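You operate a simulated robot arm through the tools that you are given. There is no shell and no other tool. Be economical: measure what you need, move in short steps, check, and stop when the job is done.

You run a simulated two-armed robot. Do the job below in one go: nothing can be reset, and whatever is moved stays where it is left.

JOB
Wipe the specks off the wire board, zero its meter, drop the orange flag, turn the x1 knob to 0.
Fine: felt pad put back; meter at 0 by the ZERO knob; yellow button for the flag; white knob and x0.1 knob left alone. All other pegs, plugs, probes, cells, spools, bulbs and markers stay put. What is to be rubbed or washed off counts as gone when no trace of it is left.

It is judged by the outcome, as a careful person would: the job done as asked, and still so three seconds after it is handed in. It fails if anything else is knocked over, pushed out of place, dropped, spilled or broken.

ROBOT AND FRAMES
Two 7-joint arms with fingered hands on one trunk, on a base that drives. Base frame: it is fixed to the floor where the robot stands at the start and does not move with it; the origin is under the middle of the robot, x ahead of it, y to its left, z up. Units: m, rad, N and s.
The left shoulder is at the start at [0.06, 0.138, 0.922], the right one opposite. With the tool pointing down near the work surface each hand reaches from about 0.42 to 0.92 m from the robot's upright axis, wherever it stands, measured 20 degrees to its own side. Places, roughly: black peg [0.75, -1.25, 0.75]; black plug on the plug board (3x3x4 cm) [4.7, 2.1, 0.8]; blue peg [5, 2.25, 0.75]; blue spool [0.75, 2, 0.75]; brown cell [1, 1.5, 0.75]; brown peg [0.75, 1.75, 0.75]; brown probe [0.5, 1.75, 0.75]; green marker [0.75, 2.5, 0.75]; green peg [1, 2, 0.75]; green spool [0.75, 2, 0.75]; grey cell [1, 1.75, 0.75]; grey peg [0.75, 2.25, 0.75]; grey spool [1, 2, 0.75]; knob on the dark block [0.7, -0.2, 0.9]; left knob of the dial box [1.4, -0.9, 0.9]; meter by the wire board [0.7, -0.1, 0.9]. Payload 4 kg a hand.
The TCP of each hand is the grasp point between the finger pads, 0.036 m short of the fingertips. In the tool frame z runs along the fingers and y along their closing line. The gripper opens to 0.12 m. The gripper's body begins 0.042 m behind the TCP. The gripper is a hand of 5 fingers: y runs from the thumb to the fingers, the wrist lies at [-0.015, -0.109, -0.2] in the tool frame.
Orientation is told as [roll, pitch, yaw] about the base's x, y, z axes, in that order, counted from this pose: with the fingers straight down and the wrist toward the robot, the tool's x, y and z point along [0, 1, 0], [1, 0, 0] and [0, 0, -1] of the base frame.

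CONTROLS
- The arms move only by the tool send_rows. It takes "left_plan", "right_plan" or both (then of equal length, played together; a hand with none holds still); each is a list of rows, each an object (a shift or turn left out is 0) with "translation": the shift along the tool's x, y, z in units of 25 mm (1.0 is 25 mm), a list of three; "turn": the turn, a rotation vector about the tool's x, y, z in units of 5 degrees (1.0 is 5 degrees), a list of three. In form: [{"translation": [tx, ty, tz], "turn": [ax, ay, az]}, ...]. A call has 1 to 8 rows; each row shifts and turns the commanded pose from where the row before left it, along the tool's axes as they then stand. A call with a number of a shift or a turn outside -1 to 1 is refused whole. A row lasts 0.2 s, in which the tool goes at most 0.05 m and 0.15 rad; a call with a longer step from one row to the next is refused whole. A pose out of reach is approached as far as the arm can. The call stops where the force on the tool passes 40 N (or 10 N more than at its start, if that is more) or the arm is blocked; 0.2 s more then pass. In this call time passes only in rows, and 0.2 s behind the last. It gives the time, the measured TCP pose, the force on the tool (base axes), the opening and the grip force at its end, in the units of the frame above (readings bear some noise), with the torque about the TCP (base axes, N m) and any sound that the robot's microphone picked up, and new pictures: "pictures" is both (left out), scene, wrist or none (wrist: the cameras of the hands that moved).
- Cameras (640 x 400 px; columns grow to the right, rows downward): "scene" is now at [0.0314, -0.0472, 1.5463]; the picture's right is [-0.60, -0.80, -0.00], its down [-0.60, 0.45, -0.65] and it looks along [0.52, -0.39, -0.76] (base axes); focal length 286 px, centre (320, 200). "left" rides on the left gripper at [-0.069, -0.079, -0.131] in its tool frame; the picture's right is [-0.79, -0.29, 0.55], its down [0.55, -0.74, 0.40] and it looks along [0.29, 0.61, 0.74] (tool axes); focal length 222 px, centre (320, 200). "right" rides on the right gripper at [0.069, -0.079, -0.131] in its tool frame; the picture's right is [-0.78, 0.29, -0.55], its down [-0.55, -0.73, 0.40] and it looks along [-0.29, 0.61, 0.74] (tool axes); focal length 222 px, centre (320, 200). There is no depth. A picture from a camera that has moved, and an enlarged one, comes with that camera's place and axes in the base frame and with its lens.
- raise_lower(by): slides the trunk up (or, below 0, down) by that many m; the arms and the scene camera ride with it, the base frame stays. It gives what a move gives, with no picture.
- steer(legs): drives the robot by 1 to 6 legs, each [ahead, left, turn to the left] in m, m and rad, along the robot's own axes; the way and the turn of a leg run together, so that a leg with both is an arc; at most 1.5 m and 3.142 rad a leg. The arms and the cameras ride along, it lands a little off, and it stops where it bumps. It gives what a move gives, and a new picture of the scene camera.
- set_fingers(index, middle, ring, little, thumb_bend, thumb_turn, hand): sets how far each is bent, from 0 (flat) to 100 (curled in); at 30 the hand is open as for a grip, at 70 the pads meet at the TCP. One left out holds its place. A second passes; each finger stops where it meets its share of the squeeze, and holds until it gets a number again. It is the only way to open and close the hand. It gives what a move gives, with no picture; readings hold the bend of each and the force on index, middle, ring, little, thumb and palm. thumb_turn goes from beside the hand (0) to across from the fingers (100), as for a grip.
- head_to(pan, tilt): turns the head with the scene camera to pan (to the left, within 1.501 rad either way) and tilt (down, from -0.506 to 1.204), counted from straight ahead of the robot. It gives what a move gives, and a new picture of the scene camera.
- inspect(camera, box): a new picture of the part [left, top, right, bottom] of that camera's present view, enlarged. It takes no simulated time.
- sign_off(): hands the job in; it is judged then, once.

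Work in short steps. Places have to be worked out from the pictures, the camera data and where the tool is seen: move nearer, look again, correct. Check each grasp and each placing, and mend what went wrong. You have 120 turns and 260 pictures in all, those below and enlarged ones among them. Open the grippers and draw the arms clear of the work before you hand the job in, unless the task says otherwise; then end with one line.

The tools are called after "Call:" by a JSON object that holds its "method" and its "body". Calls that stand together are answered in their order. send_rows: Moves the arms, as the interface text tells. Its arguments: {"type":"object","properties":{"left_plan":{"type":"array"},"right_plan":{"type":"array"},"pictures":{"type":"string","enum":["both","scene","wrist","none"]}},"required":[]} The other tools are called the same way: raise_lower (by) slides the trunk up or down; set_fingers (index, middle, ring, little, thumb_bend, thumb_turn, hand) moves the fingers one by one; steer (legs) drives the base; head_to (pan, tilt) turns the head that bears the scene camera; inspect (camera, box) takes an enlarged picture of a part of a camera's view; sign_off () hands the job in.

At the start:

```text
time: 0.0
left_eef_pos: [0.5675, -0.036, 1.1426]
left_tool_rot: [0.001, 0.0, -0.002]
left_contact_force: [0.1, 0.2, 0.6]
left_wrist_torque: [0.0, 0.0, 0.01]
left_width: 0.1199
left_grip_force: 0.1
left_shape: jaw
left_bend: [30.0, 30.0, 30.0, 30.0, 30.0, 97.0]
left_finger forces: [0.0, 0.0, 0.0, 0.0, 0.0, 0.1]
right_eef_pos: [0.3286, -0.4749, 1.2476]
right_tool_rot: [0.0, 0.0, 0.0]
right_contact_force: [0.1, -0.6, 0.3]
right_wrist_torque: [-0.01, 0.02, -0.01]
right_width: 0.1196
right_grip_force: 0.0
right_shape: jaw
right_bend: [30.0, 30.0, 30.0, 30.0, 30.0, 97.0]
right_finger forces: [0.0, 0.0, 0.0, 0.0, 0.0, 0.0]
trunk travel left (down, up): [-0.5, 0.09]
robot x, y, heading: [0.0003, -0.0002, -0.0]
head pan, tilt: [-0.646, 0.857]
```

scene: 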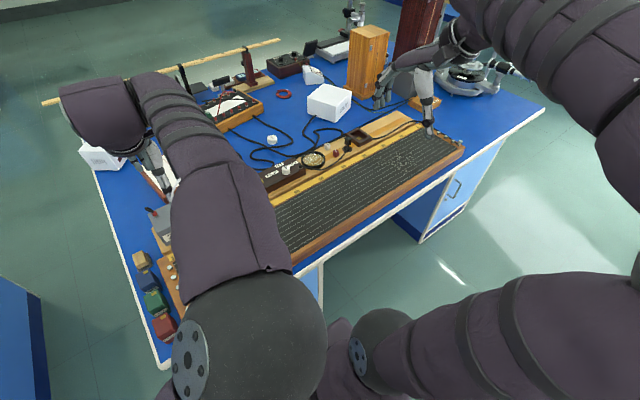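
right: 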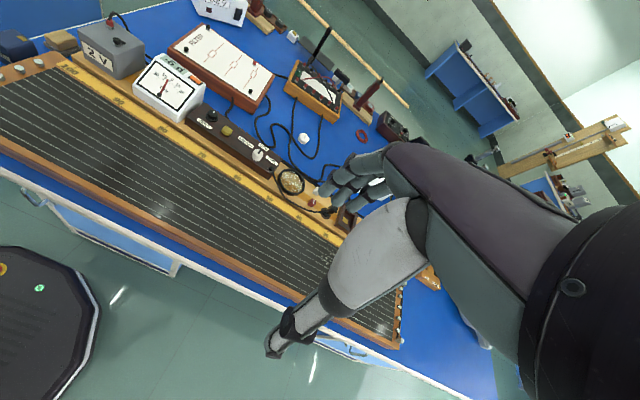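
left: 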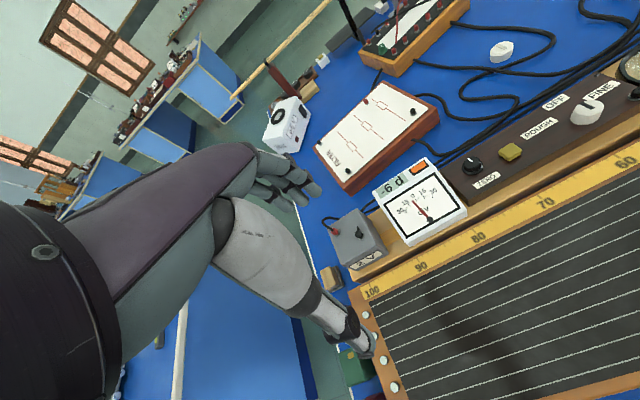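

The left wrist picture shows the meter (-6 d, orange flag), and the dark block with ZERO knob, yellow button and white knob. I enlarge several views to find the felt pad, the specks and the dial box.

Call:
{"method": "inspect", "body": {"camera": "left", "box": [320, 60, 640, 260]}}

Call:
{"method": "inspect", "body": {"camera": "right", "box": [160, 80, 480, 280]}}

Call:
{"method": "inspect", "body": {"camera": "scene", "box": [240, 20, 560, 220]}}

```text
2.00 times, centred on (480, 160) of left
camera zoom: at [0.4869, -0.1077, 1.2741], right [-0.29, -0.78, -0.55], down [-0.73, 0.55, -0.4], along [0.61, 0.29, -0.74], focal length 444 px, centre (0, 280)
```

zoom: 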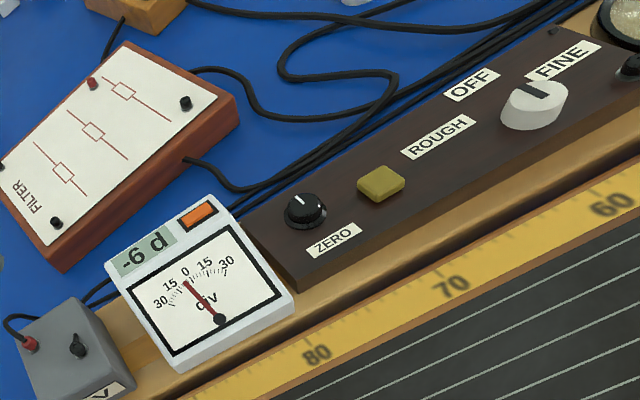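

```text
2.00 times, centred on (320, 180) of right
camera zoom: at [0.2477, -0.4054, 1.3783], right [0.29, -0.78, 0.55], down [-0.73, -0.55, -0.4], along [0.61, -0.29, -0.74], focal length 444 px, centre (320, 240)
```

zoom: 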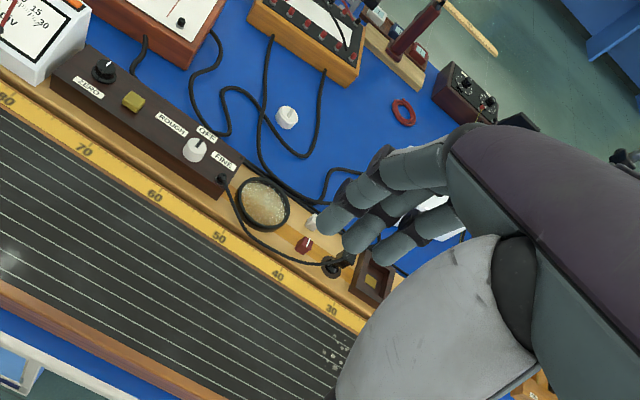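

```text
2.00 times, centred on (400, 120) of scene
camera zoom: at [0.0314, -0.0472, 1.5463], right [-0.6, -0.8, 0.0], down [-0.6, 0.45, -0.65], along [0.52, -0.39, -0.76], focal length 572 px, centre (160, 360)
```

zoom: 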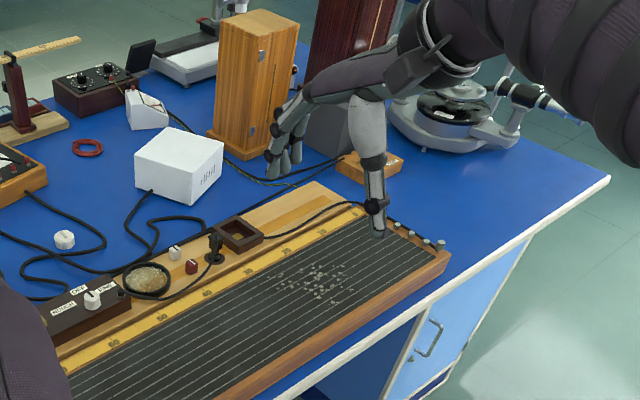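

The specks lie at the right end of the wires (about marks 10–30). The tray and the sandy dish sit behind that. I move the right hand to the right to see past its fingers.

Call:
{"method": "send_rows", "body": {"right_plan": [{"translation": [-1, 0, 0]}, {"translation": [-1, 0, 0]}, {"translation": [-1, 0, 0]}, {"translation": [-1, 0, 0]}, {"translation": [-1, 0, 0]}, {"translation": [-1, 0, 0]}, {"translation": [-1, 0, 0]}, {"translation": [-1, 0, 0]}], "pictures": "both"}}

```text
time: 1.8
left_eef_pos: [0.569, -0.0363, 1.1427]
left_tool_rot: [-0.002, 0.0, -0.002]
left_contact_force: [0.8, -0.1, -0.1]
left_wrist_torque: [0.0, 0.02, 0.0]
left_width: 0.1201
left_grip_force: 0.1
left_shape: jaw
left_bend: [30.0, 30.0, 30.0, 30.0, 30.0, 97.0]
left_finger forces: [0.1, 0.0, 0.0, 0.0, 0.0, 0.1]
right_eef_pos: [0.3268, -0.6748, 1.2485]
right_tool_rot: [0.002, 0.001, 0.0]
right_contact_force: [-0.3, -1.1, -0.2]
right_wrist_torque: [-0.01, 0.03, 0.0]
right_width: 0.1198
right_grip_force: 0.1
right_shape: jaw
right_bend: [30.0, 30.0, 30.0, 30.0, 30.0, 97.0]
right_finger forces: [0.1, 0.2, 0.0, 0.0, 0.0, 0.0]
trunk travel left (down, up): [-0.5, 0.09]
robot x, y, heading: [-0.0015, -0.0029, -0.005]
head pan, tilt: [-0.646, 0.857]
camera scene: at [0.0319, -0.048, 1.5462], right [-0.6, -0.8, 0.0], down [-0.6, 0.46, -0.65], along [0.52, -0.39, -0.76], focal length 286 px, centre (320, 200)
camera right: at [0.247, -0.6057, 1.378], right [0.29, -0.78, 0.55], down [-0.73, -0.55, -0.4], along [0.61, -0.29, -0.74], focal length 222 px, centre (320, 200)
```

scene: 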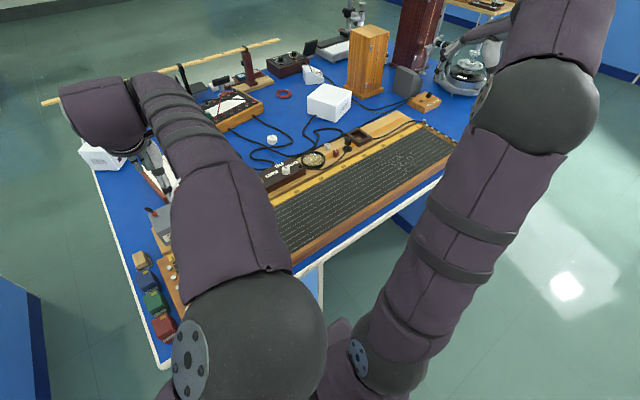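
right: 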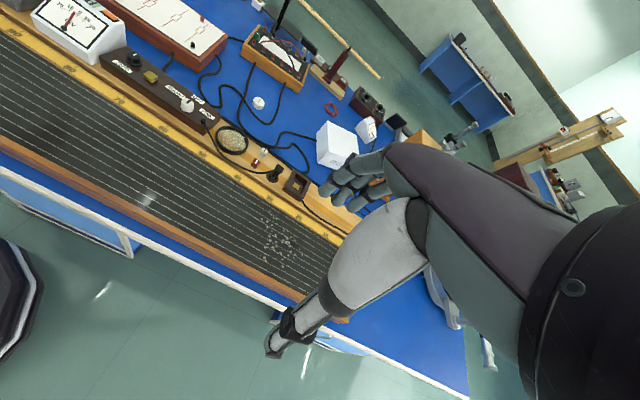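

Call:
{"method": "inspect", "body": {"camera": "scene", "box": [290, 90, 450, 190]}}

Call:
{"method": "inspect", "body": {"camera": "right", "box": [190, 110, 350, 210]}}

Call:
{"method": "inspect", "body": {"camera": "scene", "box": [180, 30, 340, 130]}}

```text
4.00 times, centred on (370, 140) of scene
camera zoom: at [0.0319, -0.048, 1.5462], right [-0.6, -0.8, 0.0], down [-0.6, 0.46, -0.65], along [0.52, -0.39, -0.76], focal length 1144 px, centre (120, 440)
```

zoom: 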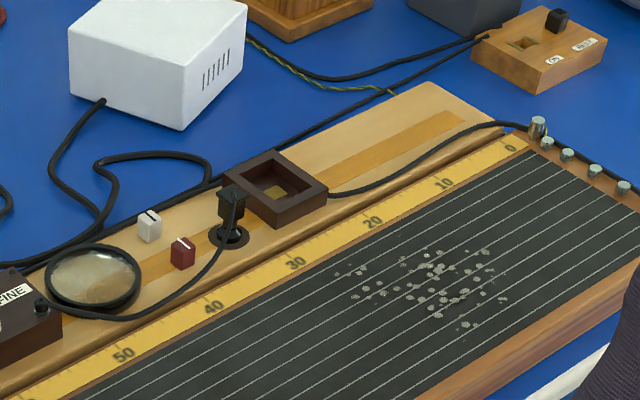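

```text
4.00 times, centred on (270, 160) of right
camera zoom: at [0.247, -0.6057, 1.378], right [0.29, -0.78, 0.55], down [-0.73, -0.55, -0.4], along [0.61, -0.29, -0.74], focal length 888 px, centre (520, 360)
```

zoom: 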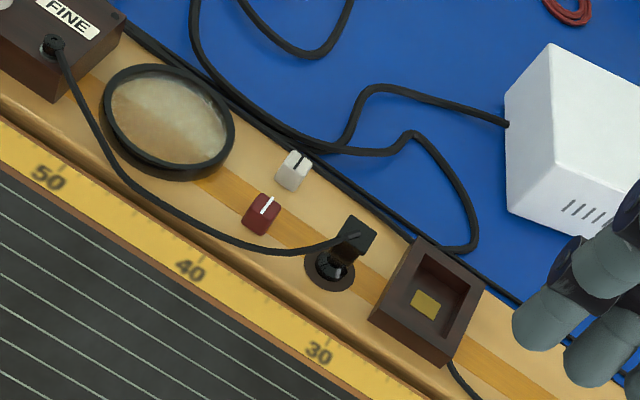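

```text
4.00 times, centred on (260, 80) of scene
camera zoom: at [0.0319, -0.048, 1.5462], right [-0.6, -0.8, 0.0], down [-0.6, 0.46, -0.65], along [0.52, -0.39, -0.76], focal length 1144 px, centre (560, 680)
```

zoom: 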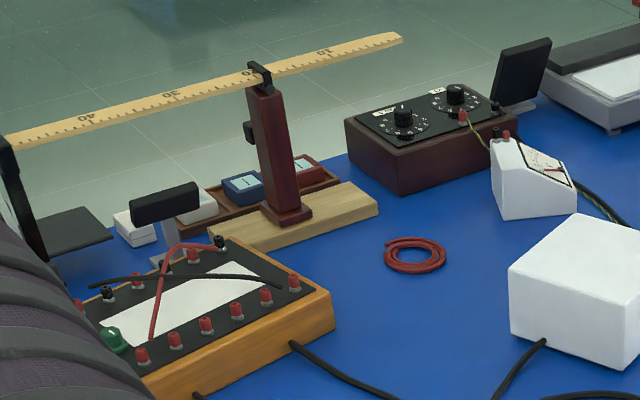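

The tray seems empty or only a holder, and no obvious felt pad is in view yet. I look at the blocks at the left end of the bench.

Call:
{"method": "inspect", "body": {"camera": "scene", "box": [100, 190, 260, 350]}}

Call:
{"method": "inspect", "body": {"camera": "left", "box": [300, 240, 460, 400]}}

Call:
{"method": "head_to", "body": {"pan": 0.3, "tilt": 0.8}}

```text
2.50 times, centred on (180, 270) of scene
camera zoom: at [0.0319, -0.048, 1.5462], right [-0.6, -0.8, 0.0], down [-0.6, 0.46, -0.65], along [0.52, -0.39, -0.76], focal length 715 px, centre (670, 25)
```

zoom: 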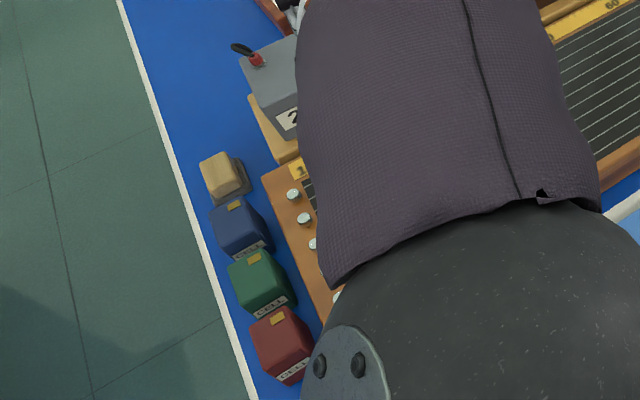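

```text
2.50 times, centred on (380, 320) of left
camera zoom: at [0.4873, -0.1083, 1.2739], right [-0.29, -0.78, -0.55], down [-0.73, 0.55, -0.4], along [0.61, 0.29, -0.74], focal length 555 px, centre (170, -100)
```

zoom: 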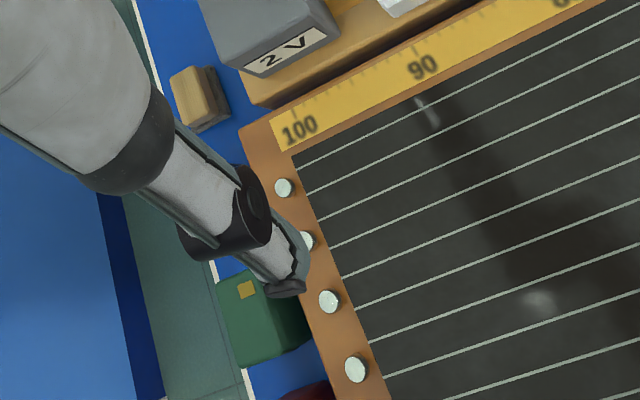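

```text
time: 3.0
left_eef_pos: [0.5672, -0.0363, 1.1434]
left_tool_rot: [0.0, -0.001, -0.001]
left_contact_force: [0.1, -0.7, 0.0]
left_wrist_torque: [-0.03, 0.01, 0.0]
left_width: 0.1197
left_grip_force: 0.1
left_shape: jaw
left_bend: [30.0, 30.0, 30.0, 30.0, 30.0, 97.0]
left_finger forces: [0.0, 0.1, 0.1, 0.0, 0.0, 0.0]
right_eef_pos: [0.3273, -0.6747, 1.2494]
right_tool_rot: [-0.001, 0.002, 0.001]
right_contact_force: [0.1, 0.1, -1.1]
right_wrist_torque: [-0.01, -0.01, -0.01]
right_width: 0.1194
right_grip_force: 0.0
right_shape: jaw
right_bend: [30.0, 30.0, 30.0, 30.0, 30.0, 97.0]
right_finger forces: [0.0, 0.1, 0.0, 0.0, 0.0, 0.0]
trunk travel left (down, up): [-0.5, 0.09]
robot x, y, heading: [0.0034, 0.003, -0.001]
head pan, tilt: [0.3, 0.799]
camera scene: at [0.0464, 0.0233, 1.5508], right [0.29, -0.96, 0.0], down [-0.69, -0.21, -0.7], along [0.67, 0.21, -0.72], focal length 286 px, centre (320, 200)
```

scene: 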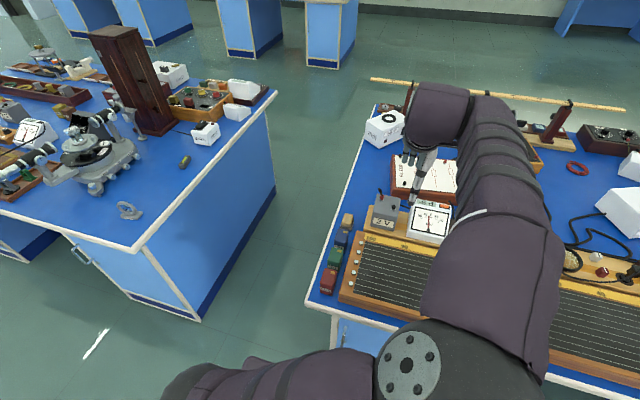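

The tan block on a grey sole at about (0.66, 0.12) looks like the felt pad. I shift the left hand toward it for a better look, which also frees the dark block for the right hand, and bring the right hand toward the ZERO knob at about (0.67, -0.23).

Call:
{"method": "send_rows", "body": {"left_plan": [{"translation": [1, 0, 0]}, {"translation": [1, 0, 0]}, {"translation": [1, 0, 0]}, {"translation": [1, 0, 0]}, {"translation": [1, 0, 0]}, {"translation": [1, 0, 0]}, {"translation": [0, 0, 0]}, {"translation": [0, 0, 0]}], "right_plan": [{"translation": [1, 0.5, -0.5]}, {"translation": [1, 0.5, -0.5]}, {"translation": [1, 0.5, -0.5]}, {"translation": [1, 0.5, 0]}, {"translation": [1, 0.5, 0]}, {"translation": [1, 0.5, 0]}, {"translation": [1, 0.5, 0]}, {"translation": [1, 0.5, 0]}], "pictures": "wrist"}}

```text
time: 4.8
left_eef_pos: [0.5692, 0.1127, 1.1454]
left_tool_rot: [0.0, 0.0, 0.0]
left_contact_force: [0.7, 0.7, 0.6]
left_wrist_torque: [0.02, -0.03, -0.02]
left_width: 0.1195
left_grip_force: 0.0
left_shape: jaw
left_bend: [30.0, 30.0, 30.0, 30.0, 30.0, 97.0]
left_finger forces: [0.0, 0.0, 0.0, 0.0, 0.1, 0.0]
right_eef_pos: [0.4279, -0.473, 1.2843]
right_tool_rot: [0.001, 0.001, 0.0]
right_contact_force: [0.7, -0.2, 0.4]
right_wrist_torque: [-0.03, 0.01, -0.01]
right_width: 0.1196
right_grip_force: 0.0
right_shape: jaw
right_bend: [30.0, 30.0, 30.0, 30.0, 30.0, 97.0]
right_finger forces: [0.0, 0.0, 0.0, 0.0, 0.0, 0.1]
trunk travel left (down, up): [-0.5, 0.09]
robot x, y, heading: [-0.0011, -0.0013, 0.001]
head pan, tilt: [0.3, 0.799]
camera right: at [0.3473, -0.4027, 1.4131], right [0.29, -0.78, 0.55], down [-0.73, -0.55, -0.4], along [0.61, -0.29, -0.74], focal length 222 px, centre (320, 200)
camera left: at [0.4879, 0.0424, 1.2764], right [-0.29, -0.79, -0.55], down [-0.73, 0.55, -0.4], along [0.61, 0.29, -0.74], focal length 222 px, centre (320, 200)
```

right: 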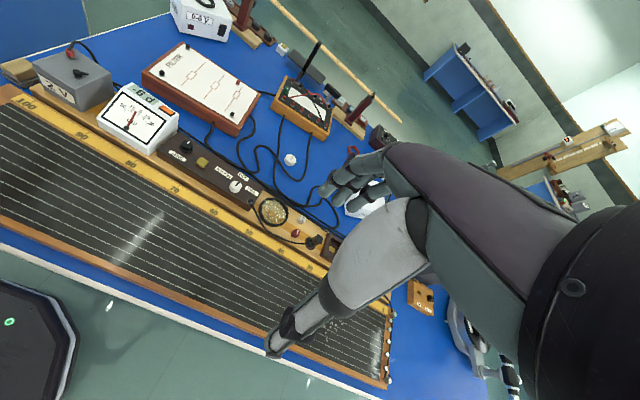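
left: 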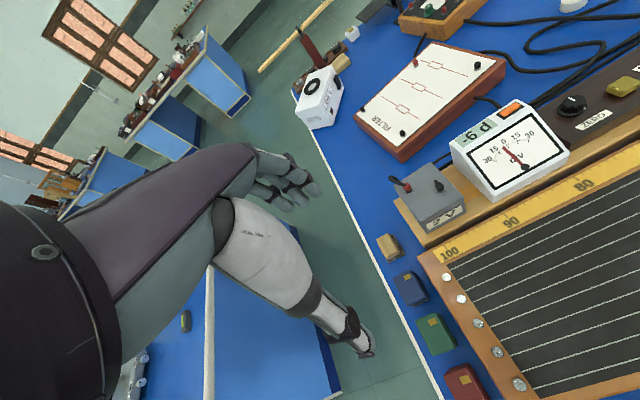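

I take closer looks at the block and the meter area.

Call:
{"method": "inspect", "body": {"camera": "left", "box": [360, 210, 440, 270]}}

Call:
{"method": "inspect", "body": {"camera": "right", "box": [90, 70, 270, 210]}}

```text
6.67 times, centred on (400, 240) of left
camera zoom: at [0.4879, 0.0424, 1.2764], right [-0.29, -0.79, -0.55], down [-0.73, 0.55, -0.4], along [0.61, 0.29, -0.74], focal length 1481 px, centre (-213, -67)
```

zoom: 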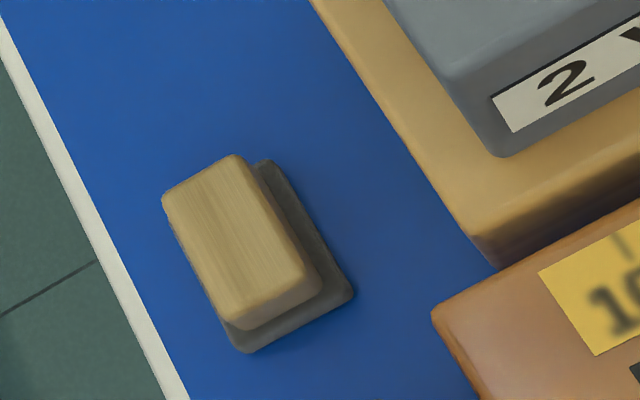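

```text
2.86 times, centred on (180, 140) of right
camera zoom: at [0.3473, -0.4027, 1.4131], right [0.29, -0.78, 0.55], down [-0.73, -0.55, -0.4], along [0.61, -0.29, -0.74], focal length 635 px, centre (720, 371)
```

zoom: 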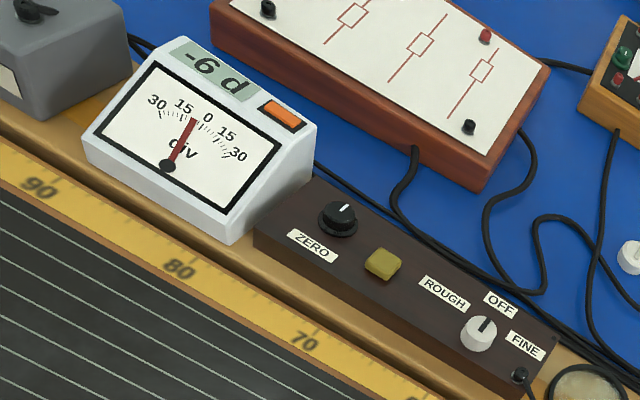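

The felt pad is confirmed: a wooden grip with a grey felt sole, its long side along x. I look at the left hand from the head to learn how the fingers are laid out.

Call:
{"method": "head_to", "body": {"pan": -0.05, "tilt": 0.6}}

Call:
{"method": "inspect", "body": {"camera": "left", "box": [200, 100, 440, 380]}}

```text
time: 5.7
left_eef_pos: [0.5669, 0.1125, 1.1457]
left_tool_rot: [-0.001, -0.001, -0.001]
left_contact_force: [-0.2, -0.1, -0.6]
left_wrist_torque: [0.0, -0.01, 0.01]
left_width: 0.1198
left_grip_force: 0.0
left_shape: jaw
left_bend: [30.0, 30.0, 30.0, 30.0, 30.0, 97.0]
left_finger forces: [0.0, 0.1, 0.1, 0.0, 0.1, 0.0]
right_eef_pos: [0.4266, -0.4729, 1.283]
right_tool_rot: [0.001, -0.001, 0.001]
right_contact_force: [0.4, 0.2, -1.0]
right_wrist_torque: [-0.02, 0.0, 0.01]
right_width: 0.1197
right_grip_force: 0.1
right_shape: jaw
right_bend: [30.0, 30.0, 30.0, 30.0, 30.0, 97.0]
right_finger forces: [0.1, 0.0, 0.0, 0.0, 0.0, 0.1]
trunk travel left (down, up): [-0.5, 0.09]
robot x, y, heading: [0.0026, -0.0005, 0.004]
head pan, tilt: [-0.051, 0.6]
camera scene: at [0.0576, -0.0048, 1.5677], right [-0.05, -1.0, 0.0], down [-0.56, 0.03, -0.82], along [0.82, -0.04, -0.57], focal length 286 px, centre (320, 200)
```

scene: 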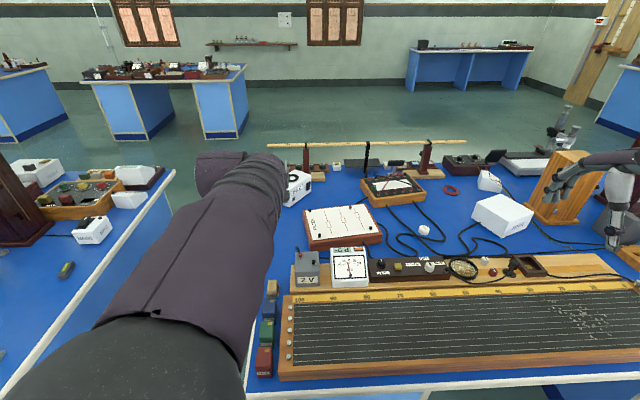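

```text
1.43 times, centred on (320, 240) of left
camera zoom: at [0.4878, 0.0417, 1.2765], right [-0.29, -0.78, -0.55], down [-0.73, 0.55, -0.4], along [0.61, 0.29, -0.74], focal length 317 px, centre (320, 143)
```

zoom: 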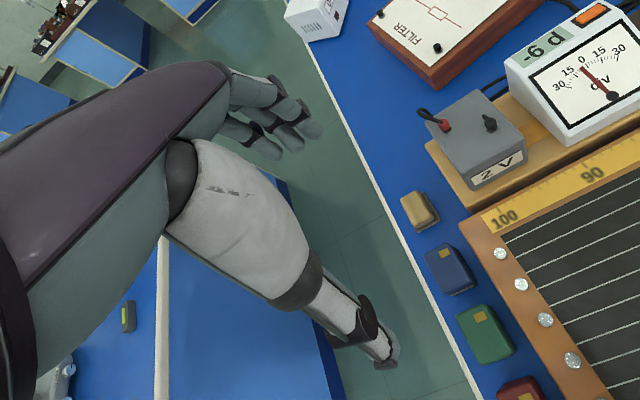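

Table is free-standing with open floor around it. For the ZERO knob at about (0.682, -0.232, 0.885) I plan a pinch with thumb, index and middle, so I curl ring and little of the right hand and look.

Call:
{"method": "set_fingers", "body": {"hand": "right", "ring": 95, "little": 95}}

Call:
{"method": "head_to", "body": {"pan": -0.6, "tilt": 0.55}}

Call:
{"method": "inspect", "body": {"camera": "right", "box": [240, 120, 480, 380]}}

```text
time: 6.7
left_eef_pos: [0.5681, 0.1124, 1.1461]
left_tool_rot: [0.001, -0.002, -0.002]
left_contact_force: [-0.2, 0.5, -0.1]
left_wrist_torque: [0.02, -0.02, 0.01]
left_width: 0.1196
left_grip_force: 0.0
left_shape: jaw
left_bend: [30.0, 30.0, 30.0, 30.0, 30.0, 97.0]
left_finger forces: [0.0, 0.0, 0.0, 0.0, 0.0, 0.0]
right_eef_pos: [0.428, -0.4736, 1.2821]
right_tool_rot: [0.0, 0.001, 0.0]
right_contact_force: [-0.1, 0.1, 0.5]
right_wrist_torque: [0.01, 0.01, -0.01]
right_width: 0.1188
right_grip_force: 0.0
right_shape: fingers
right_bend: [30.0, 30.0, 95.0, 95.0, 30.0, 97.0]
right_finger forces: [0.1, 0.1, 0.0, 0.0, 0.0, 0.0]
trunk travel left (down, up): [-0.5, 0.09]
robot x, y, heading: [-0.003, 0.0004, 0.001]
head pan, tilt: [-0.051, 0.6]
```

```text
time: 7.6
left_eef_pos: [0.5683, 0.112, 1.1452]
left_tool_rot: [-0.002, 0.0, -0.002]
left_contact_force: [-0.5, 0.0, 0.3]
left_wrist_torque: [0.0, 0.02, 0.02]
left_width: 0.1196
left_grip_force: 0.0
left_shape: jaw
left_bend: [30.0, 30.0, 30.0, 30.0, 30.0, 97.0]
left_finger forces: [0.0, 0.0, 0.0, 0.1, 0.0, 0.0]
right_eef_pos: [0.4276, -0.4738, 1.2825]
right_tool_rot: [-0.001, 0.001, 0.0]
right_contact_force: [-0.6, -0.1, 0.3]
right_wrist_torque: [0.01, -0.03, 0.0]
right_width: 0.1187
right_grip_force: 0.1
right_shape: fingers
right_bend: [30.0, 30.0, 95.0, 95.0, 30.0, 97.0]
right_finger forces: [0.0, 0.0, 0.0, 0.0, 0.1, 0.1]
trunk travel left (down, up): [-0.5, 0.09]
robot x, y, heading: [0.0008, -0.0011, -0.002]
head pan, tilt: [-0.6, 0.55]
camera scene: at [0.0434, -0.0511, 1.5722], right [-0.56, -0.83, 0.0], down [-0.43, 0.29, -0.85], along [0.7, -0.48, -0.52], focal length 286 px, centre (320, 200)
```

scene: 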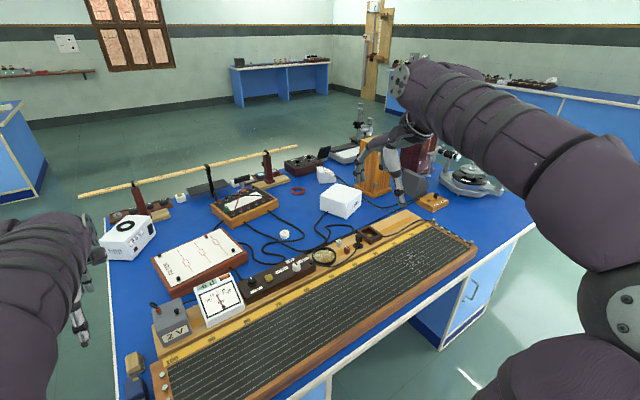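

```text
1.54 times, centred on (360, 250) of right
camera zoom: at [0.347, -0.4036, 1.4129], right [0.29, -0.78, 0.55], down [-0.73, -0.55, -0.4], along [0.61, -0.29, -0.74], focal length 342 px, centre (258, 123)
```

zoom: 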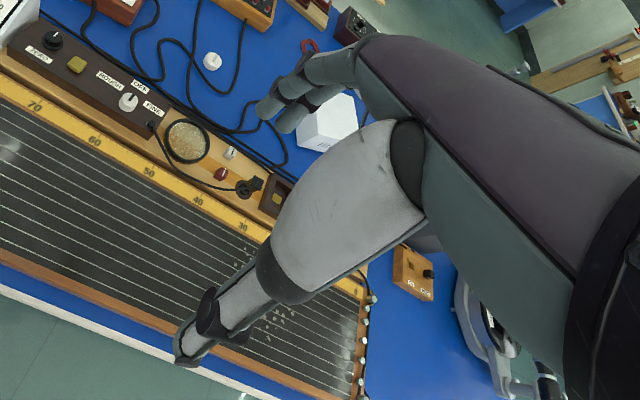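

I move the right hand above the ZERO knob.

Call:
{"method": "send_rows", "body": {"right_plan": [{"translation": [1, 1, 0.3]}, {"translation": [1, 1, 0.3]}, {"translation": [1, 1, 0.5]}, {"translation": [1, 1, 0.7]}, {"translation": [1, 1, 0.7]}, {"translation": [1, 1, 0.7]}, {"translation": [1, 1, 0.7]}, {"translation": [1, 1, 0.7]}], "pictures": "none"}}

Call:
{"method": "send_rows", "body": {"right_plan": [{"translation": [0.84, 1, 0.6]}, {"translation": [0.84, 1, 0.6]}, {"translation": [0, 0.18, 0.6]}, {"translation": [0, 0, 0.6]}], "pictures": "both"}}

```text
time: 9.4
left_eef_pos: [0.5685, 0.113, 1.1454]
left_tool_rot: [0.0, 0.001, -0.001]
left_contact_force: [-0.3, -0.4, 0.6]
left_wrist_torque: [-0.03, -0.02, -0.03]
left_width: 0.12
left_grip_force: 0.0
left_shape: jaw
left_bend: [30.0, 30.0, 30.0, 30.0, 30.0, 97.0]
left_finger forces: [0.1, 0.1, 0.1, 0.1, 0.0, 0.0]
right_eef_pos: [0.6331, -0.2747, 1.171]
right_tool_rot: [0.0, -0.002, -0.001]
right_contact_force: [-0.1, -0.2, -0.8]
right_wrist_torque: [0.04, 0.03, -0.03]
right_width: 0.1188
right_grip_force: 0.0
right_shape: fingers
right_bend: [30.0, 30.0, 95.0, 95.0, 30.0, 97.0]
right_finger forces: [0.0, 0.0, 0.1, 0.0, 0.0, 0.0]
trunk travel left (down, up): [-0.5, 0.09]
robot x, y, heading: [-0.0001, -0.0, -0.004]
head pan, tilt: [-0.6, 0.55]
```

```text
time: 10.4
left_eef_pos: [0.5689, 0.1137, 1.1447]
left_tool_rot: [-0.002, -0.001, 0.0]
left_contact_force: [0.2, -1.0, 1.2]
left_wrist_torque: [-0.01, -0.04, 0.01]
left_width: 0.1196
left_grip_force: 0.1
left_shape: jaw
left_bend: [30.0, 30.0, 30.0, 30.0, 30.0, 97.0]
left_finger forces: [0.1, 0.0, 0.0, 0.1, 0.1, 0.0]
right_eef_pos: [0.6842, -0.2309, 1.1096]
right_tool_rot: [0.0, -0.001, 0.0]
right_contact_force: [-0.2, 0.3, -0.4]
right_wrist_torque: [0.03, 0.0, 0.02]
right_width: 0.119
right_grip_force: 0.0
right_shape: fingers
right_bend: [30.0, 30.0, 95.0, 95.0, 30.0, 97.0]
right_finger forces: [0.0, 0.0, 0.0, 0.1, 0.1, 0.1]
trunk travel left (down, up): [-0.5, 0.09]
robot x, y, heading: [-0.0, -0.0, 0.001]
head pan, tilt: [-0.6, 0.55]
camera scene: at [0.0436, -0.051, 1.5722], right [-0.56, -0.83, 0.0], down [-0.43, 0.3, -0.85], along [0.7, -0.48, -0.52], focal length 286 px, centre (320, 200)
camera right: at [0.6034, -0.1621, 1.2407], right [0.29, -0.78, 0.55], down [-0.73, -0.55, -0.4], along [0.61, -0.29, -0.74], focal length 222 px, centre (320, 200)
```

scene: 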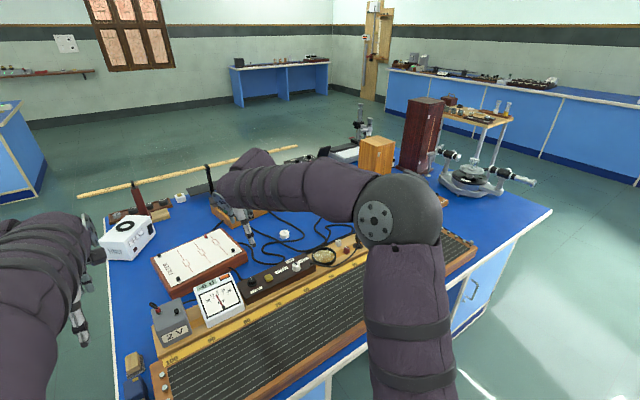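
right: 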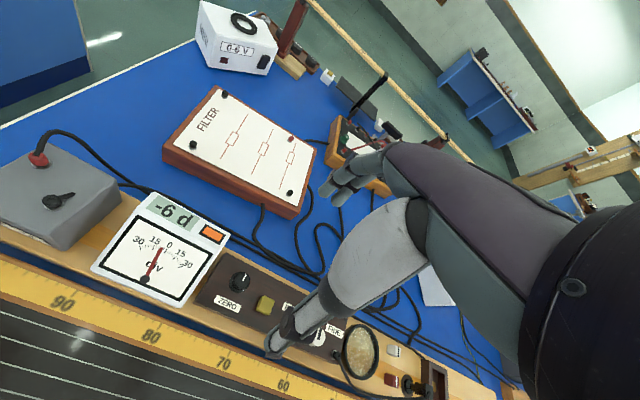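

My knob estimate projects right where it is seen. The finger geometry (index near x≈+0.01, middle −0.015, thumb 0 in tool frame) clears the meter, so I descend to just above the knob.

Call:
{"method": "send_rows", "body": {"right_plan": [{"translation": [0, 0, 1]}, {"translation": [0, 0, 1]}, {"translation": [0, 0, 1]}, {"translation": [0, 0, 1]}, {"translation": [0, 0, 1]}, {"translation": [0, 0, 1]}], "pictures": "wrist"}}

```text
time: 11.8
left_eef_pos: [0.5683, 0.113, 1.1456]
left_tool_rot: [-0.001, 0.0, -0.002]
left_contact_force: [0.6, -0.1, -0.6]
left_wrist_torque: [0.06, -0.02, 0.03]
left_width: 0.1198
left_grip_force: 0.1
left_shape: jaw
left_bend: [30.0, 30.0, 30.0, 30.0, 30.0, 97.0]
left_finger forces: [0.0, 0.1, 0.0, 0.1, 0.0, 0.1]
right_eef_pos: [0.6835, -0.2325, 0.9573]
right_tool_rot: [-0.001, -0.001, 0.001]
right_contact_force: [0.0, 0.3, -0.6]
right_wrist_torque: [0.0, -0.04, 0.01]
right_width: 0.1189
right_grip_force: 0.0
right_shape: fingers
right_bend: [30.0, 30.0, 95.0, 95.0, 30.0, 97.0]
right_finger forces: [0.0, 0.0, 0.1, 0.0, 0.0, 0.1]
trunk travel left (down, up): [-0.5, 0.09]
robot x, y, heading: [0.0028, 0.0014, 0.003]
head pan, tilt: [-0.6, 0.55]
camera right: at [0.6024, -0.1634, 1.0871], right [0.29, -0.79, 0.55], down [-0.73, -0.55, -0.4], along [0.61, -0.29, -0.74], focal length 222 px, centre (320, 200)
```

right: 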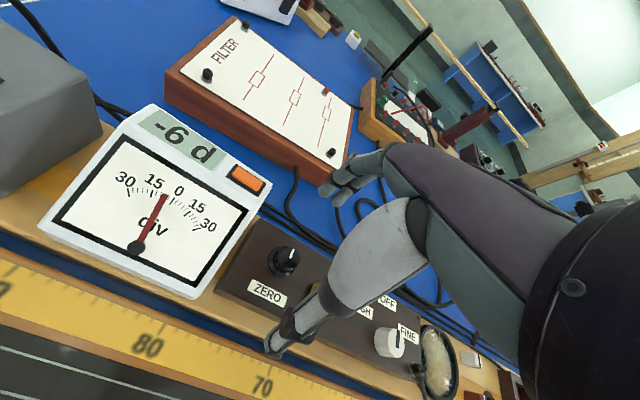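

Knob is centred under the TCP. I go down 47 mm, so that the tips end just above the block face.

Call:
{"method": "send_rows", "body": {"right_plan": [{"translation": [0, 0.05, 0.7]}, {"translation": [0, 0, 0.7]}, {"translation": [0, 0, 0.5]}], "pictures": "wrist"}}

```text
time: 12.6
left_eef_pos: [0.5693, 0.1124, 1.1451]
left_tool_rot: [0.0, -0.001, -0.002]
left_contact_force: [-0.1, 0.3, 0.3]
left_wrist_torque: [0.0, 0.04, -0.01]
left_width: 0.1196
left_grip_force: 0.0
left_shape: jaw
left_bend: [30.0, 30.0, 30.0, 30.0, 30.0, 97.0]
left_finger forces: [0.1, 0.0, 0.0, 0.0, 0.0, 0.1]
right_eef_pos: [0.6846, -0.2333, 0.911]
right_tool_rot: [0.0, 0.0, 0.001]
right_contact_force: [-0.6, -0.4, 0.1]
right_wrist_torque: [-0.01, -0.02, 0.0]
right_width: 0.1188
right_grip_force: 0.0
right_shape: fingers
right_bend: [30.0, 30.0, 95.0, 95.0, 30.0, 97.0]
right_finger forces: [0.0, 0.0, 0.0, 0.0, 0.1, 0.1]
trunk travel left (down, up): [-0.5, 0.09]
robot x, y, heading: [-0.0016, 0.0009, 0.002]
head pan, tilt: [-0.6, 0.55]
camera right: at [0.6037, -0.1642, 1.041], right [0.29, -0.78, 0.55], down [-0.73, -0.55, -0.4], along [0.61, -0.29, -0.74], focal length 222 px, centre (320, 200)
```

right: 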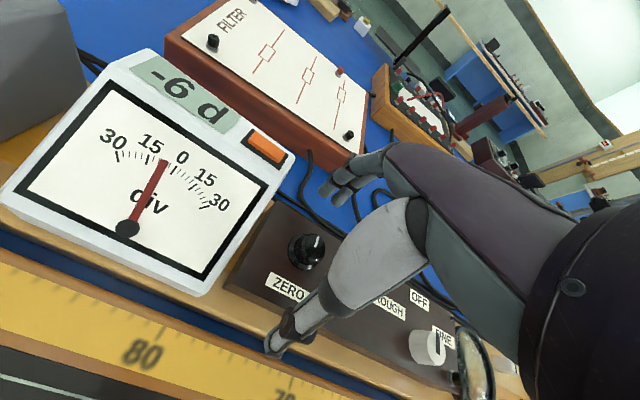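

I close index, middle and thumb part way and look.

Call:
{"method": "set_fingers", "body": {"hand": "right", "index": 54, "middle": 54, "thumb_bend": 54}}

Call:
{"method": "inspect", "body": {"camera": "right", "box": [200, 140, 440, 360]}}

```text
time: 13.6
left_eef_pos: [0.5681, 0.1127, 1.1451]
left_tool_rot: [0.001, -0.002, -0.001]
left_contact_force: [-0.2, 0.5, -1.1]
left_wrist_torque: [0.01, -0.05, -0.02]
left_width: 0.1198
left_grip_force: 0.0
left_shape: jaw
left_bend: [30.0, 30.0, 30.0, 30.0, 30.0, 97.0]
left_finger forces: [0.0, 0.0, 0.0, 0.0, 0.0, 0.0]
right_eef_pos: [0.6829, -0.2334, 0.9105]
right_tool_rot: [0.002, 0.002, 0.001]
right_contact_force: [-7.2, -1.8, -1.7]
right_wrist_torque: [-0.06, 0.26, 0.11]
right_width: 0.0708
right_grip_force: 7.9
right_shape: fingers
right_bend: [52.0, 52.0, 95.0, 95.0, 46.0, 97.0]
right_finger forces: [2.3, 2.4, 0.0, 0.0, 12.1, 0.0]
trunk travel left (down, up): [-0.5, 0.09]
robot x, y, heading: [-0.0006, -0.0015, -0.0]
head pan, tilt: [-0.6, 0.55]
```

```text
1.82 times, centred on (320, 250) of right
camera zoom: at [0.6028, -0.1646, 1.0411], right [0.29, -0.78, 0.55], down [-0.74, -0.55, -0.4], along [0.61, -0.29, -0.74], focal length 404 px, centre (320, 109)
```

zoom: 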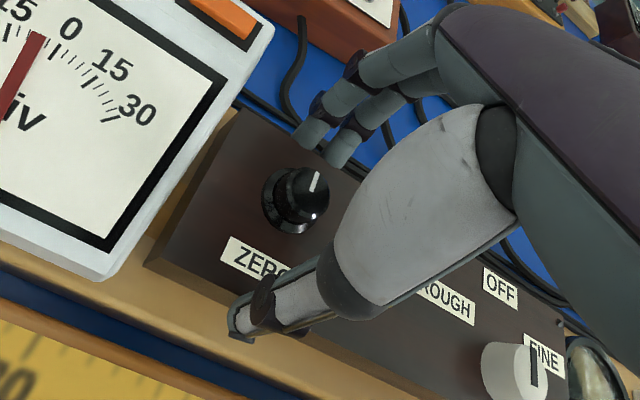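

Thumb and fingers met the front and back edges of the block (7 N), so the tips were too low. I open, rise 16 mm, and close again.

Call:
{"method": "set_fingers", "body": {"hand": "right", "index": 38, "middle": 38, "thumb_bend": 36}}

Call:
{"method": "send_rows", "body": {"right_plan": [{"translation": [0, 0, -0.64]}], "pictures": "none"}}

Call:
{"method": "set_fingers", "body": {"hand": "right", "index": 56, "middle": 56, "thumb_bend": 56}}

Call:
{"method": "inspect", "body": {"camera": "right", "box": [200, 140, 440, 360]}}

```text
time: 14.6
left_eef_pos: [0.5684, 0.1125, 1.1446]
left_tool_rot: [0.001, 0.0, -0.002]
left_contact_force: [0.0, -0.2, 0.4]
left_wrist_torque: [0.02, -0.03, 0.03]
left_width: 0.1196
left_grip_force: 0.1
left_shape: jaw
left_bend: [30.0, 30.0, 30.0, 30.0, 30.0, 97.0]
left_finger forces: [0.0, 0.0, 0.0, 0.1, 0.0, 0.0]
right_eef_pos: [0.6842, -0.2339, 0.9104]
right_tool_rot: [-0.001, -0.001, 0.001]
right_contact_force: [0.0, -0.7, -0.1]
right_wrist_torque: [-0.01, 0.01, -0.02]
right_width: 0.0983
right_grip_force: 0.1
right_shape: fingers
right_bend: [38.0, 38.0, 95.0, 95.0, 36.0, 97.0]
right_finger forces: [0.0, 0.0, 0.1, 0.0, 0.0, 0.0]
trunk travel left (down, up): [-0.5, 0.09]
robot x, y, heading: [-0.0006, 0.0023, 0.003]
head pan, tilt: [-0.6, 0.55]
```

```text
time: 15.0
left_eef_pos: [0.5692, 0.1128, 1.1455]
left_tool_rot: [-0.001, 0.0, -0.001]
left_contact_force: [-0.1, 0.2, -0.2]
left_wrist_torque: [0.01, -0.02, -0.02]
left_width: 0.1197
left_grip_force: 0.0
left_shape: jaw
left_bend: [30.0, 30.0, 30.0, 30.0, 30.0, 97.0]
left_finger forces: [0.0, 0.0, 0.0, 0.0, 0.1, 0.1]
right_eef_pos: [0.6826, -0.2322, 0.9267]
right_tool_rot: [0.001, -0.001, -0.001]
right_contact_force: [-0.3, 0.3, 0.5]
right_wrist_torque: [0.02, -0.01, 0.04]
right_width: 0.0983
right_grip_force: 0.1
right_shape: fingers
right_bend: [38.0, 38.0, 95.0, 95.0, 36.0, 97.0]
right_finger forces: [0.1, 0.0, 0.0, 0.1, 0.1, 0.0]
trunk travel left (down, up): [-0.5, 0.09]
robot x, y, heading: [-0.0011, 0.0015, 0.001]
head pan, tilt: [-0.6, 0.55]
```

```text
time: 16.0
left_eef_pos: [0.5692, 0.1122, 1.1467]
left_tool_rot: [0.0, 0.0, -0.003]
left_contact_force: [-0.2, -1.1, 0.1]
left_wrist_torque: [-0.01, -0.04, 0.0]
left_width: 0.1199
left_grip_force: 0.0
left_shape: jaw
left_bend: [30.0, 30.0, 30.0, 30.0, 30.0, 97.0]
left_finger forces: [0.0, 0.1, 0.0, 0.0, 0.1, 0.0]
right_eef_pos: [0.6823, -0.2334, 0.9259]
right_tool_rot: [0.0, 0.0, 0.0]
right_contact_force: [0.6, 0.7, 0.9]
right_wrist_torque: [0.01, -0.01, -0.02]
right_width: 0.0422
right_grip_force: 0.1
right_shape: fingers
right_bend: [56.0, 56.0, 95.0, 95.0, 56.0, 97.0]
right_finger forces: [0.0, 0.0, 0.0, 0.1, 0.0, 0.0]
trunk travel left (down, up): [-0.5, 0.09]
robot x, y, heading: [0.0002, -0.0019, 0.0]
head pan, tilt: [-0.6, 0.55]
```

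```text
1.82 times, centred on (320, 250) of right
camera zoom: at [0.6021, -0.1634, 1.057], right [0.29, -0.78, 0.55], down [-0.73, -0.55, -0.4], along [0.61, -0.29, -0.74], focal length 404 px, centre (320, 109)
```

zoom: 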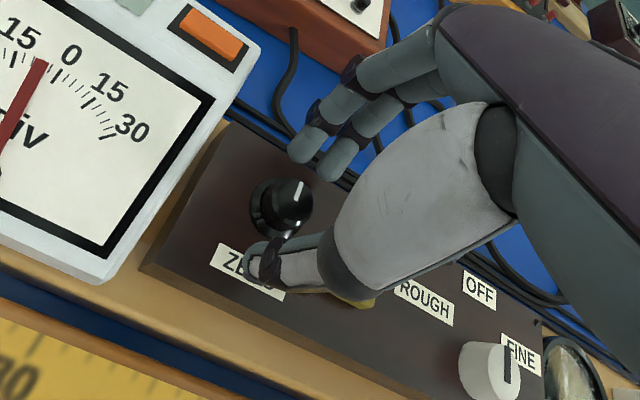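

Clear now, and the tips straddle the knob. I close further onto it.

Call:
{"method": "set_fingers", "body": {"hand": "right", "index": 66, "middle": 66, "thumb_bend": 66}}

Call:
{"method": "inspect", "body": {"camera": "right", "box": [200, 140, 440, 360]}}

```text
time: 17.0
left_eef_pos: [0.5684, 0.1131, 1.1451]
left_tool_rot: [0.0, 0.002, -0.001]
left_contact_force: [0.1, -0.5, -0.2]
left_wrist_torque: [0.02, 0.07, -0.01]
left_width: 0.1198
left_grip_force: 0.1
left_shape: jaw
left_bend: [30.0, 30.0, 30.0, 30.0, 30.0, 97.0]
left_finger forces: [0.0, 0.0, 0.0, 0.0, 0.0, 0.1]
right_eef_pos: [0.6819, -0.2327, 0.9261]
right_tool_rot: [0.0, -0.001, 0.0]
right_contact_force: [2.1, 0.6, 0.1]
right_wrist_torque: [-0.02, -0.05, 0.02]
right_width: 0.0195
right_grip_force: 2.1
right_shape: fingers
right_bend: [64.0, 66.0, 95.0, 95.0, 64.0, 97.0]
right_finger forces: [2.6, 0.2, 0.0, 0.1, 1.8, 0.1]
trunk travel left (down, up): [-0.5, 0.09]
robot x, y, heading: [-0.0001, -0.0009, -0.0]
head pan, tilt: [-0.6, 0.55]
```

```text
1.82 times, centred on (320, 250) of right
camera zoom: at [0.6022, -0.1633, 1.0569], right [0.29, -0.78, 0.55], down [-0.73, -0.55, -0.4], along [0.61, -0.29, -0.74], focal length 404 px, centre (320, 109)
```

zoom: 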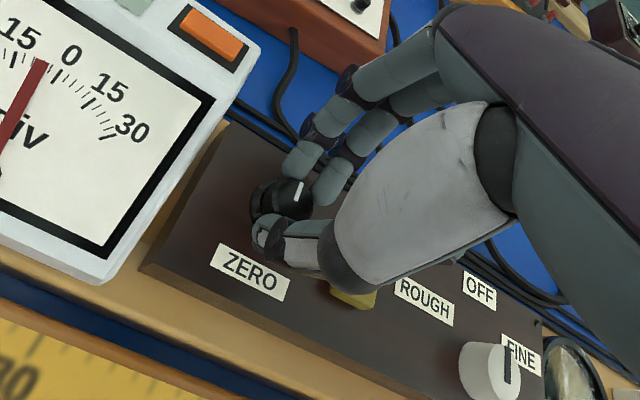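

Thumb and index hold the knob (about 2 N). I squeeze a bit more and turn 10° clockwise (positive about tool z, which points down), watching the meter.

Call:
{"method": "set_fingers", "body": {"hand": "right", "index": 72, "thumb_bend": 72}}

Call:
{"method": "send_rows", "body": {"right_plan": [{"turn": [0, 0, 1]}, {"turn": [0, 0, 1]}], "pictures": "wrist"}}

```text
time: 18.0
left_eef_pos: [0.5694, 0.1132, 1.1443]
left_tool_rot: [0.001, 0.001, -0.002]
left_contact_force: [-0.1, 0.0, 0.4]
left_wrist_torque: [-0.01, -0.04, -0.02]
left_width: 0.1195
left_grip_force: 0.1
left_shape: jaw
left_bend: [30.0, 30.0, 30.0, 30.0, 30.0, 97.0]
left_finger forces: [0.1, 0.0, 0.0, 0.2, 0.0, 0.0]
right_eef_pos: [0.6823, -0.2325, 0.9254]
right_tool_rot: [0.002, -0.001, 0.001]
right_contact_force: [1.2, 0.8, -3.3]
right_wrist_torque: [0.04, -0.09, 0.0]
right_width: 0.0166
right_grip_force: 8.0
right_shape: fingers
right_bend: [64.0, 66.0, 95.0, 95.0, 67.0, 97.0]
right_finger forces: [8.8, 0.2, 0.0, 0.0, 7.1, 0.1]
trunk travel left (down, up): [-0.5, 0.09]
robot x, y, heading: [-0.0016, 0.0, 0.002]
head pan, tilt: [-0.6, 0.55]
```

```text
time: 18.6
left_eef_pos: [0.5697, 0.1129, 1.1458]
left_tool_rot: [0.0, 0.001, -0.001]
left_contact_force: [0.3, 0.3, -0.1]
left_wrist_torque: [0.0, 0.02, 0.0]
left_width: 0.1197
left_grip_force: 0.0
left_shape: jaw
left_bend: [30.0, 30.0, 30.0, 30.0, 30.0, 97.0]
left_finger forces: [0.1, 0.0, 0.0, 0.1, 0.0, 0.0]
right_eef_pos: [0.6828, -0.2313, 0.9263]
right_tool_rot: [0.0, 0.002, -0.175]
right_contact_force: [-1.2, 0.4, -7.0]
right_wrist_torque: [-0.03, 0.06, -0.03]
right_width: 0.0169
right_grip_force: 7.2
right_shape: fingers
right_bend: [64.0, 66.0, 95.0, 95.0, 67.0, 97.0]
right_finger forces: [6.7, 0.1, 0.0, 0.1, 7.5, 0.0]
trunk travel left (down, up): [-0.5, 0.09]
robot x, y, heading: [0.002, 0.0038, -0.001]
head pan, tilt: [-0.6, 0.55]
camera right: at [0.6163, -0.1504, 1.0573], right [0.15, -0.82, 0.55], down [-0.82, -0.41, -0.4], along [0.55, -0.39, -0.74], focal length 222 px, centre (320, 200)
```

right: 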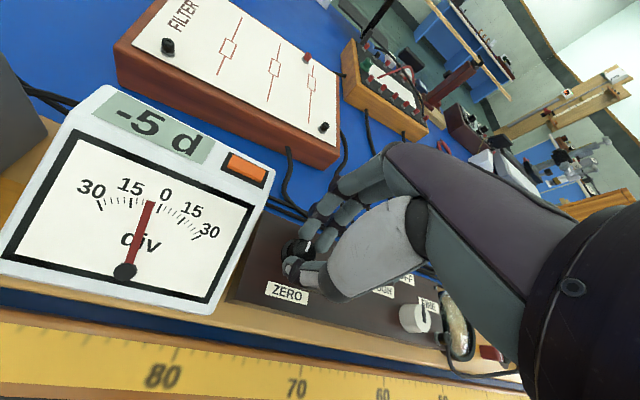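

The reading went from -6 to -5, so clockwise is right. I turn 30° more.

Call:
{"method": "send_rows", "body": {"right_plan": [{"turn": [0, 0, 1]}, {"turn": [0, 0, 1]}, {"turn": [0, 0, 1]}, {"turn": [0, 0, 1]}, {"turn": [0, 0, 1]}, {"turn": [0, 0, 1]}], "pictures": "wrist"}}

```text
time: 20.0
left_eef_pos: [0.5686, 0.113, 1.1453]
left_tool_rot: [-0.001, 0.0, 0.001]
left_contact_force: [-0.9, 0.1, 0.3]
left_wrist_torque: [-0.02, 0.05, -0.01]
left_width: 0.1197
left_grip_force: 0.0
left_shape: jaw
left_bend: [30.0, 30.0, 30.0, 30.0, 30.0, 97.0]
left_finger forces: [0.0, 0.0, 0.0, 0.0, 0.0, 0.0]
right_eef_pos: [0.6846, -0.2324, 0.9286]
right_tool_rot: [0.002, -0.001, -0.7]
right_contact_force: [1.7, 3.2, 4.2]
right_wrist_torque: [0.07, -0.02, 0.04]
right_width: 0.014
right_grip_force: 8.1
right_shape: fingers
right_bend: [65.0, 66.0, 95.0, 95.0, 67.0, 96.0]
right_finger forces: [7.6, 0.0, 0.0, 0.1, 8.7, 0.0]
trunk travel left (down, up): [-0.5, 0.09]
robot x, y, heading: [-0.0017, -0.0017, -0.0]
head pan, tilt: [-0.6, 0.55]
camera right: at [0.667, -0.1284, 1.0592], right [-0.28, -0.79, 0.55], down [-0.92, 0.05, -0.4], along [0.29, -0.61, -0.74], focal length 222 px, centre (320, 200)
```

right: 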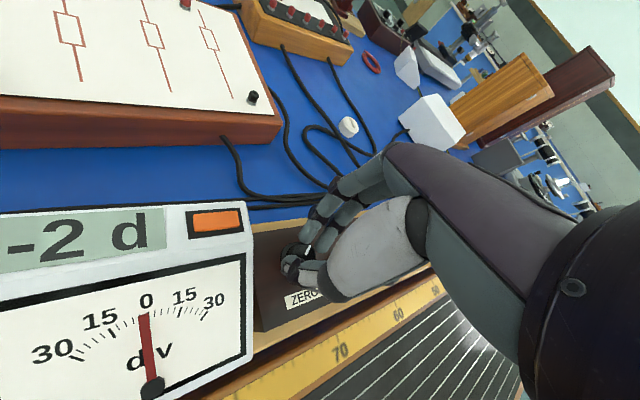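

Now -2, at about 10° per division. I turn 20° more.

Call:
{"method": "send_rows", "body": {"right_plan": [{"turn": [0, 0, 1]}, {"turn": [0, 0, 1]}, {"turn": [0, 0, 1]}, {"turn": [0, 0, 1]}], "pictures": "wrist"}}

```text
time: 21.0
left_eef_pos: [0.5693, 0.1134, 1.1445]
left_tool_rot: [0.0, 0.0, -0.001]
left_contact_force: [-1.0, 0.3, -1.5]
left_wrist_torque: [-0.06, -0.02, 0.02]
left_width: 0.1197
left_grip_force: 0.0
left_shape: jaw
left_bend: [30.0, 30.0, 30.0, 30.0, 30.0, 97.0]
left_finger forces: [0.1, 0.0, 0.0, 0.0, 0.1, 0.0]
right_eef_pos: [0.6842, -0.2317, 0.9287]
right_tool_rot: [0.0, 0.001, -1.05]
right_contact_force: [2.8, 1.4, 3.9]
right_wrist_torque: [0.08, -0.08, 0.0]
right_width: 0.0139
right_grip_force: 8.2
right_shape: fingers
right_bend: [65.0, 66.0, 95.0, 95.0, 68.0, 96.0]
right_finger forces: [8.5, 0.1, 0.1, 0.1, 7.8, 0.0]
trunk travel left (down, up): [-0.5, 0.09]
robot x, y, heading: [-0.0002, -0.001, 0.006]
head pan, tilt: [-0.6, 0.55]
camera right: at [0.703, -0.1291, 1.059], right [-0.54, -0.64, 0.55], down [-0.84, 0.36, -0.4], along [0.06, -0.67, -0.74], focal length 222 px, centre (320, 200)
```

right: 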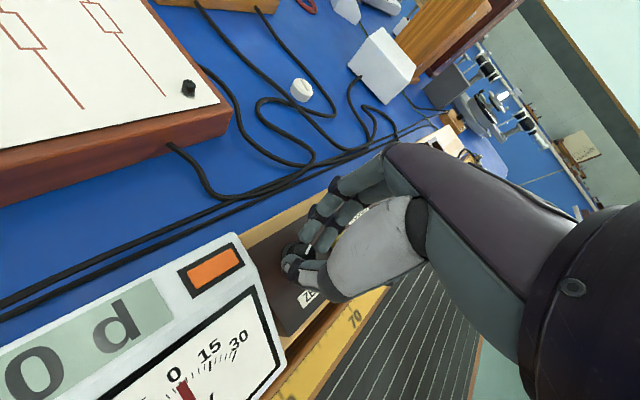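

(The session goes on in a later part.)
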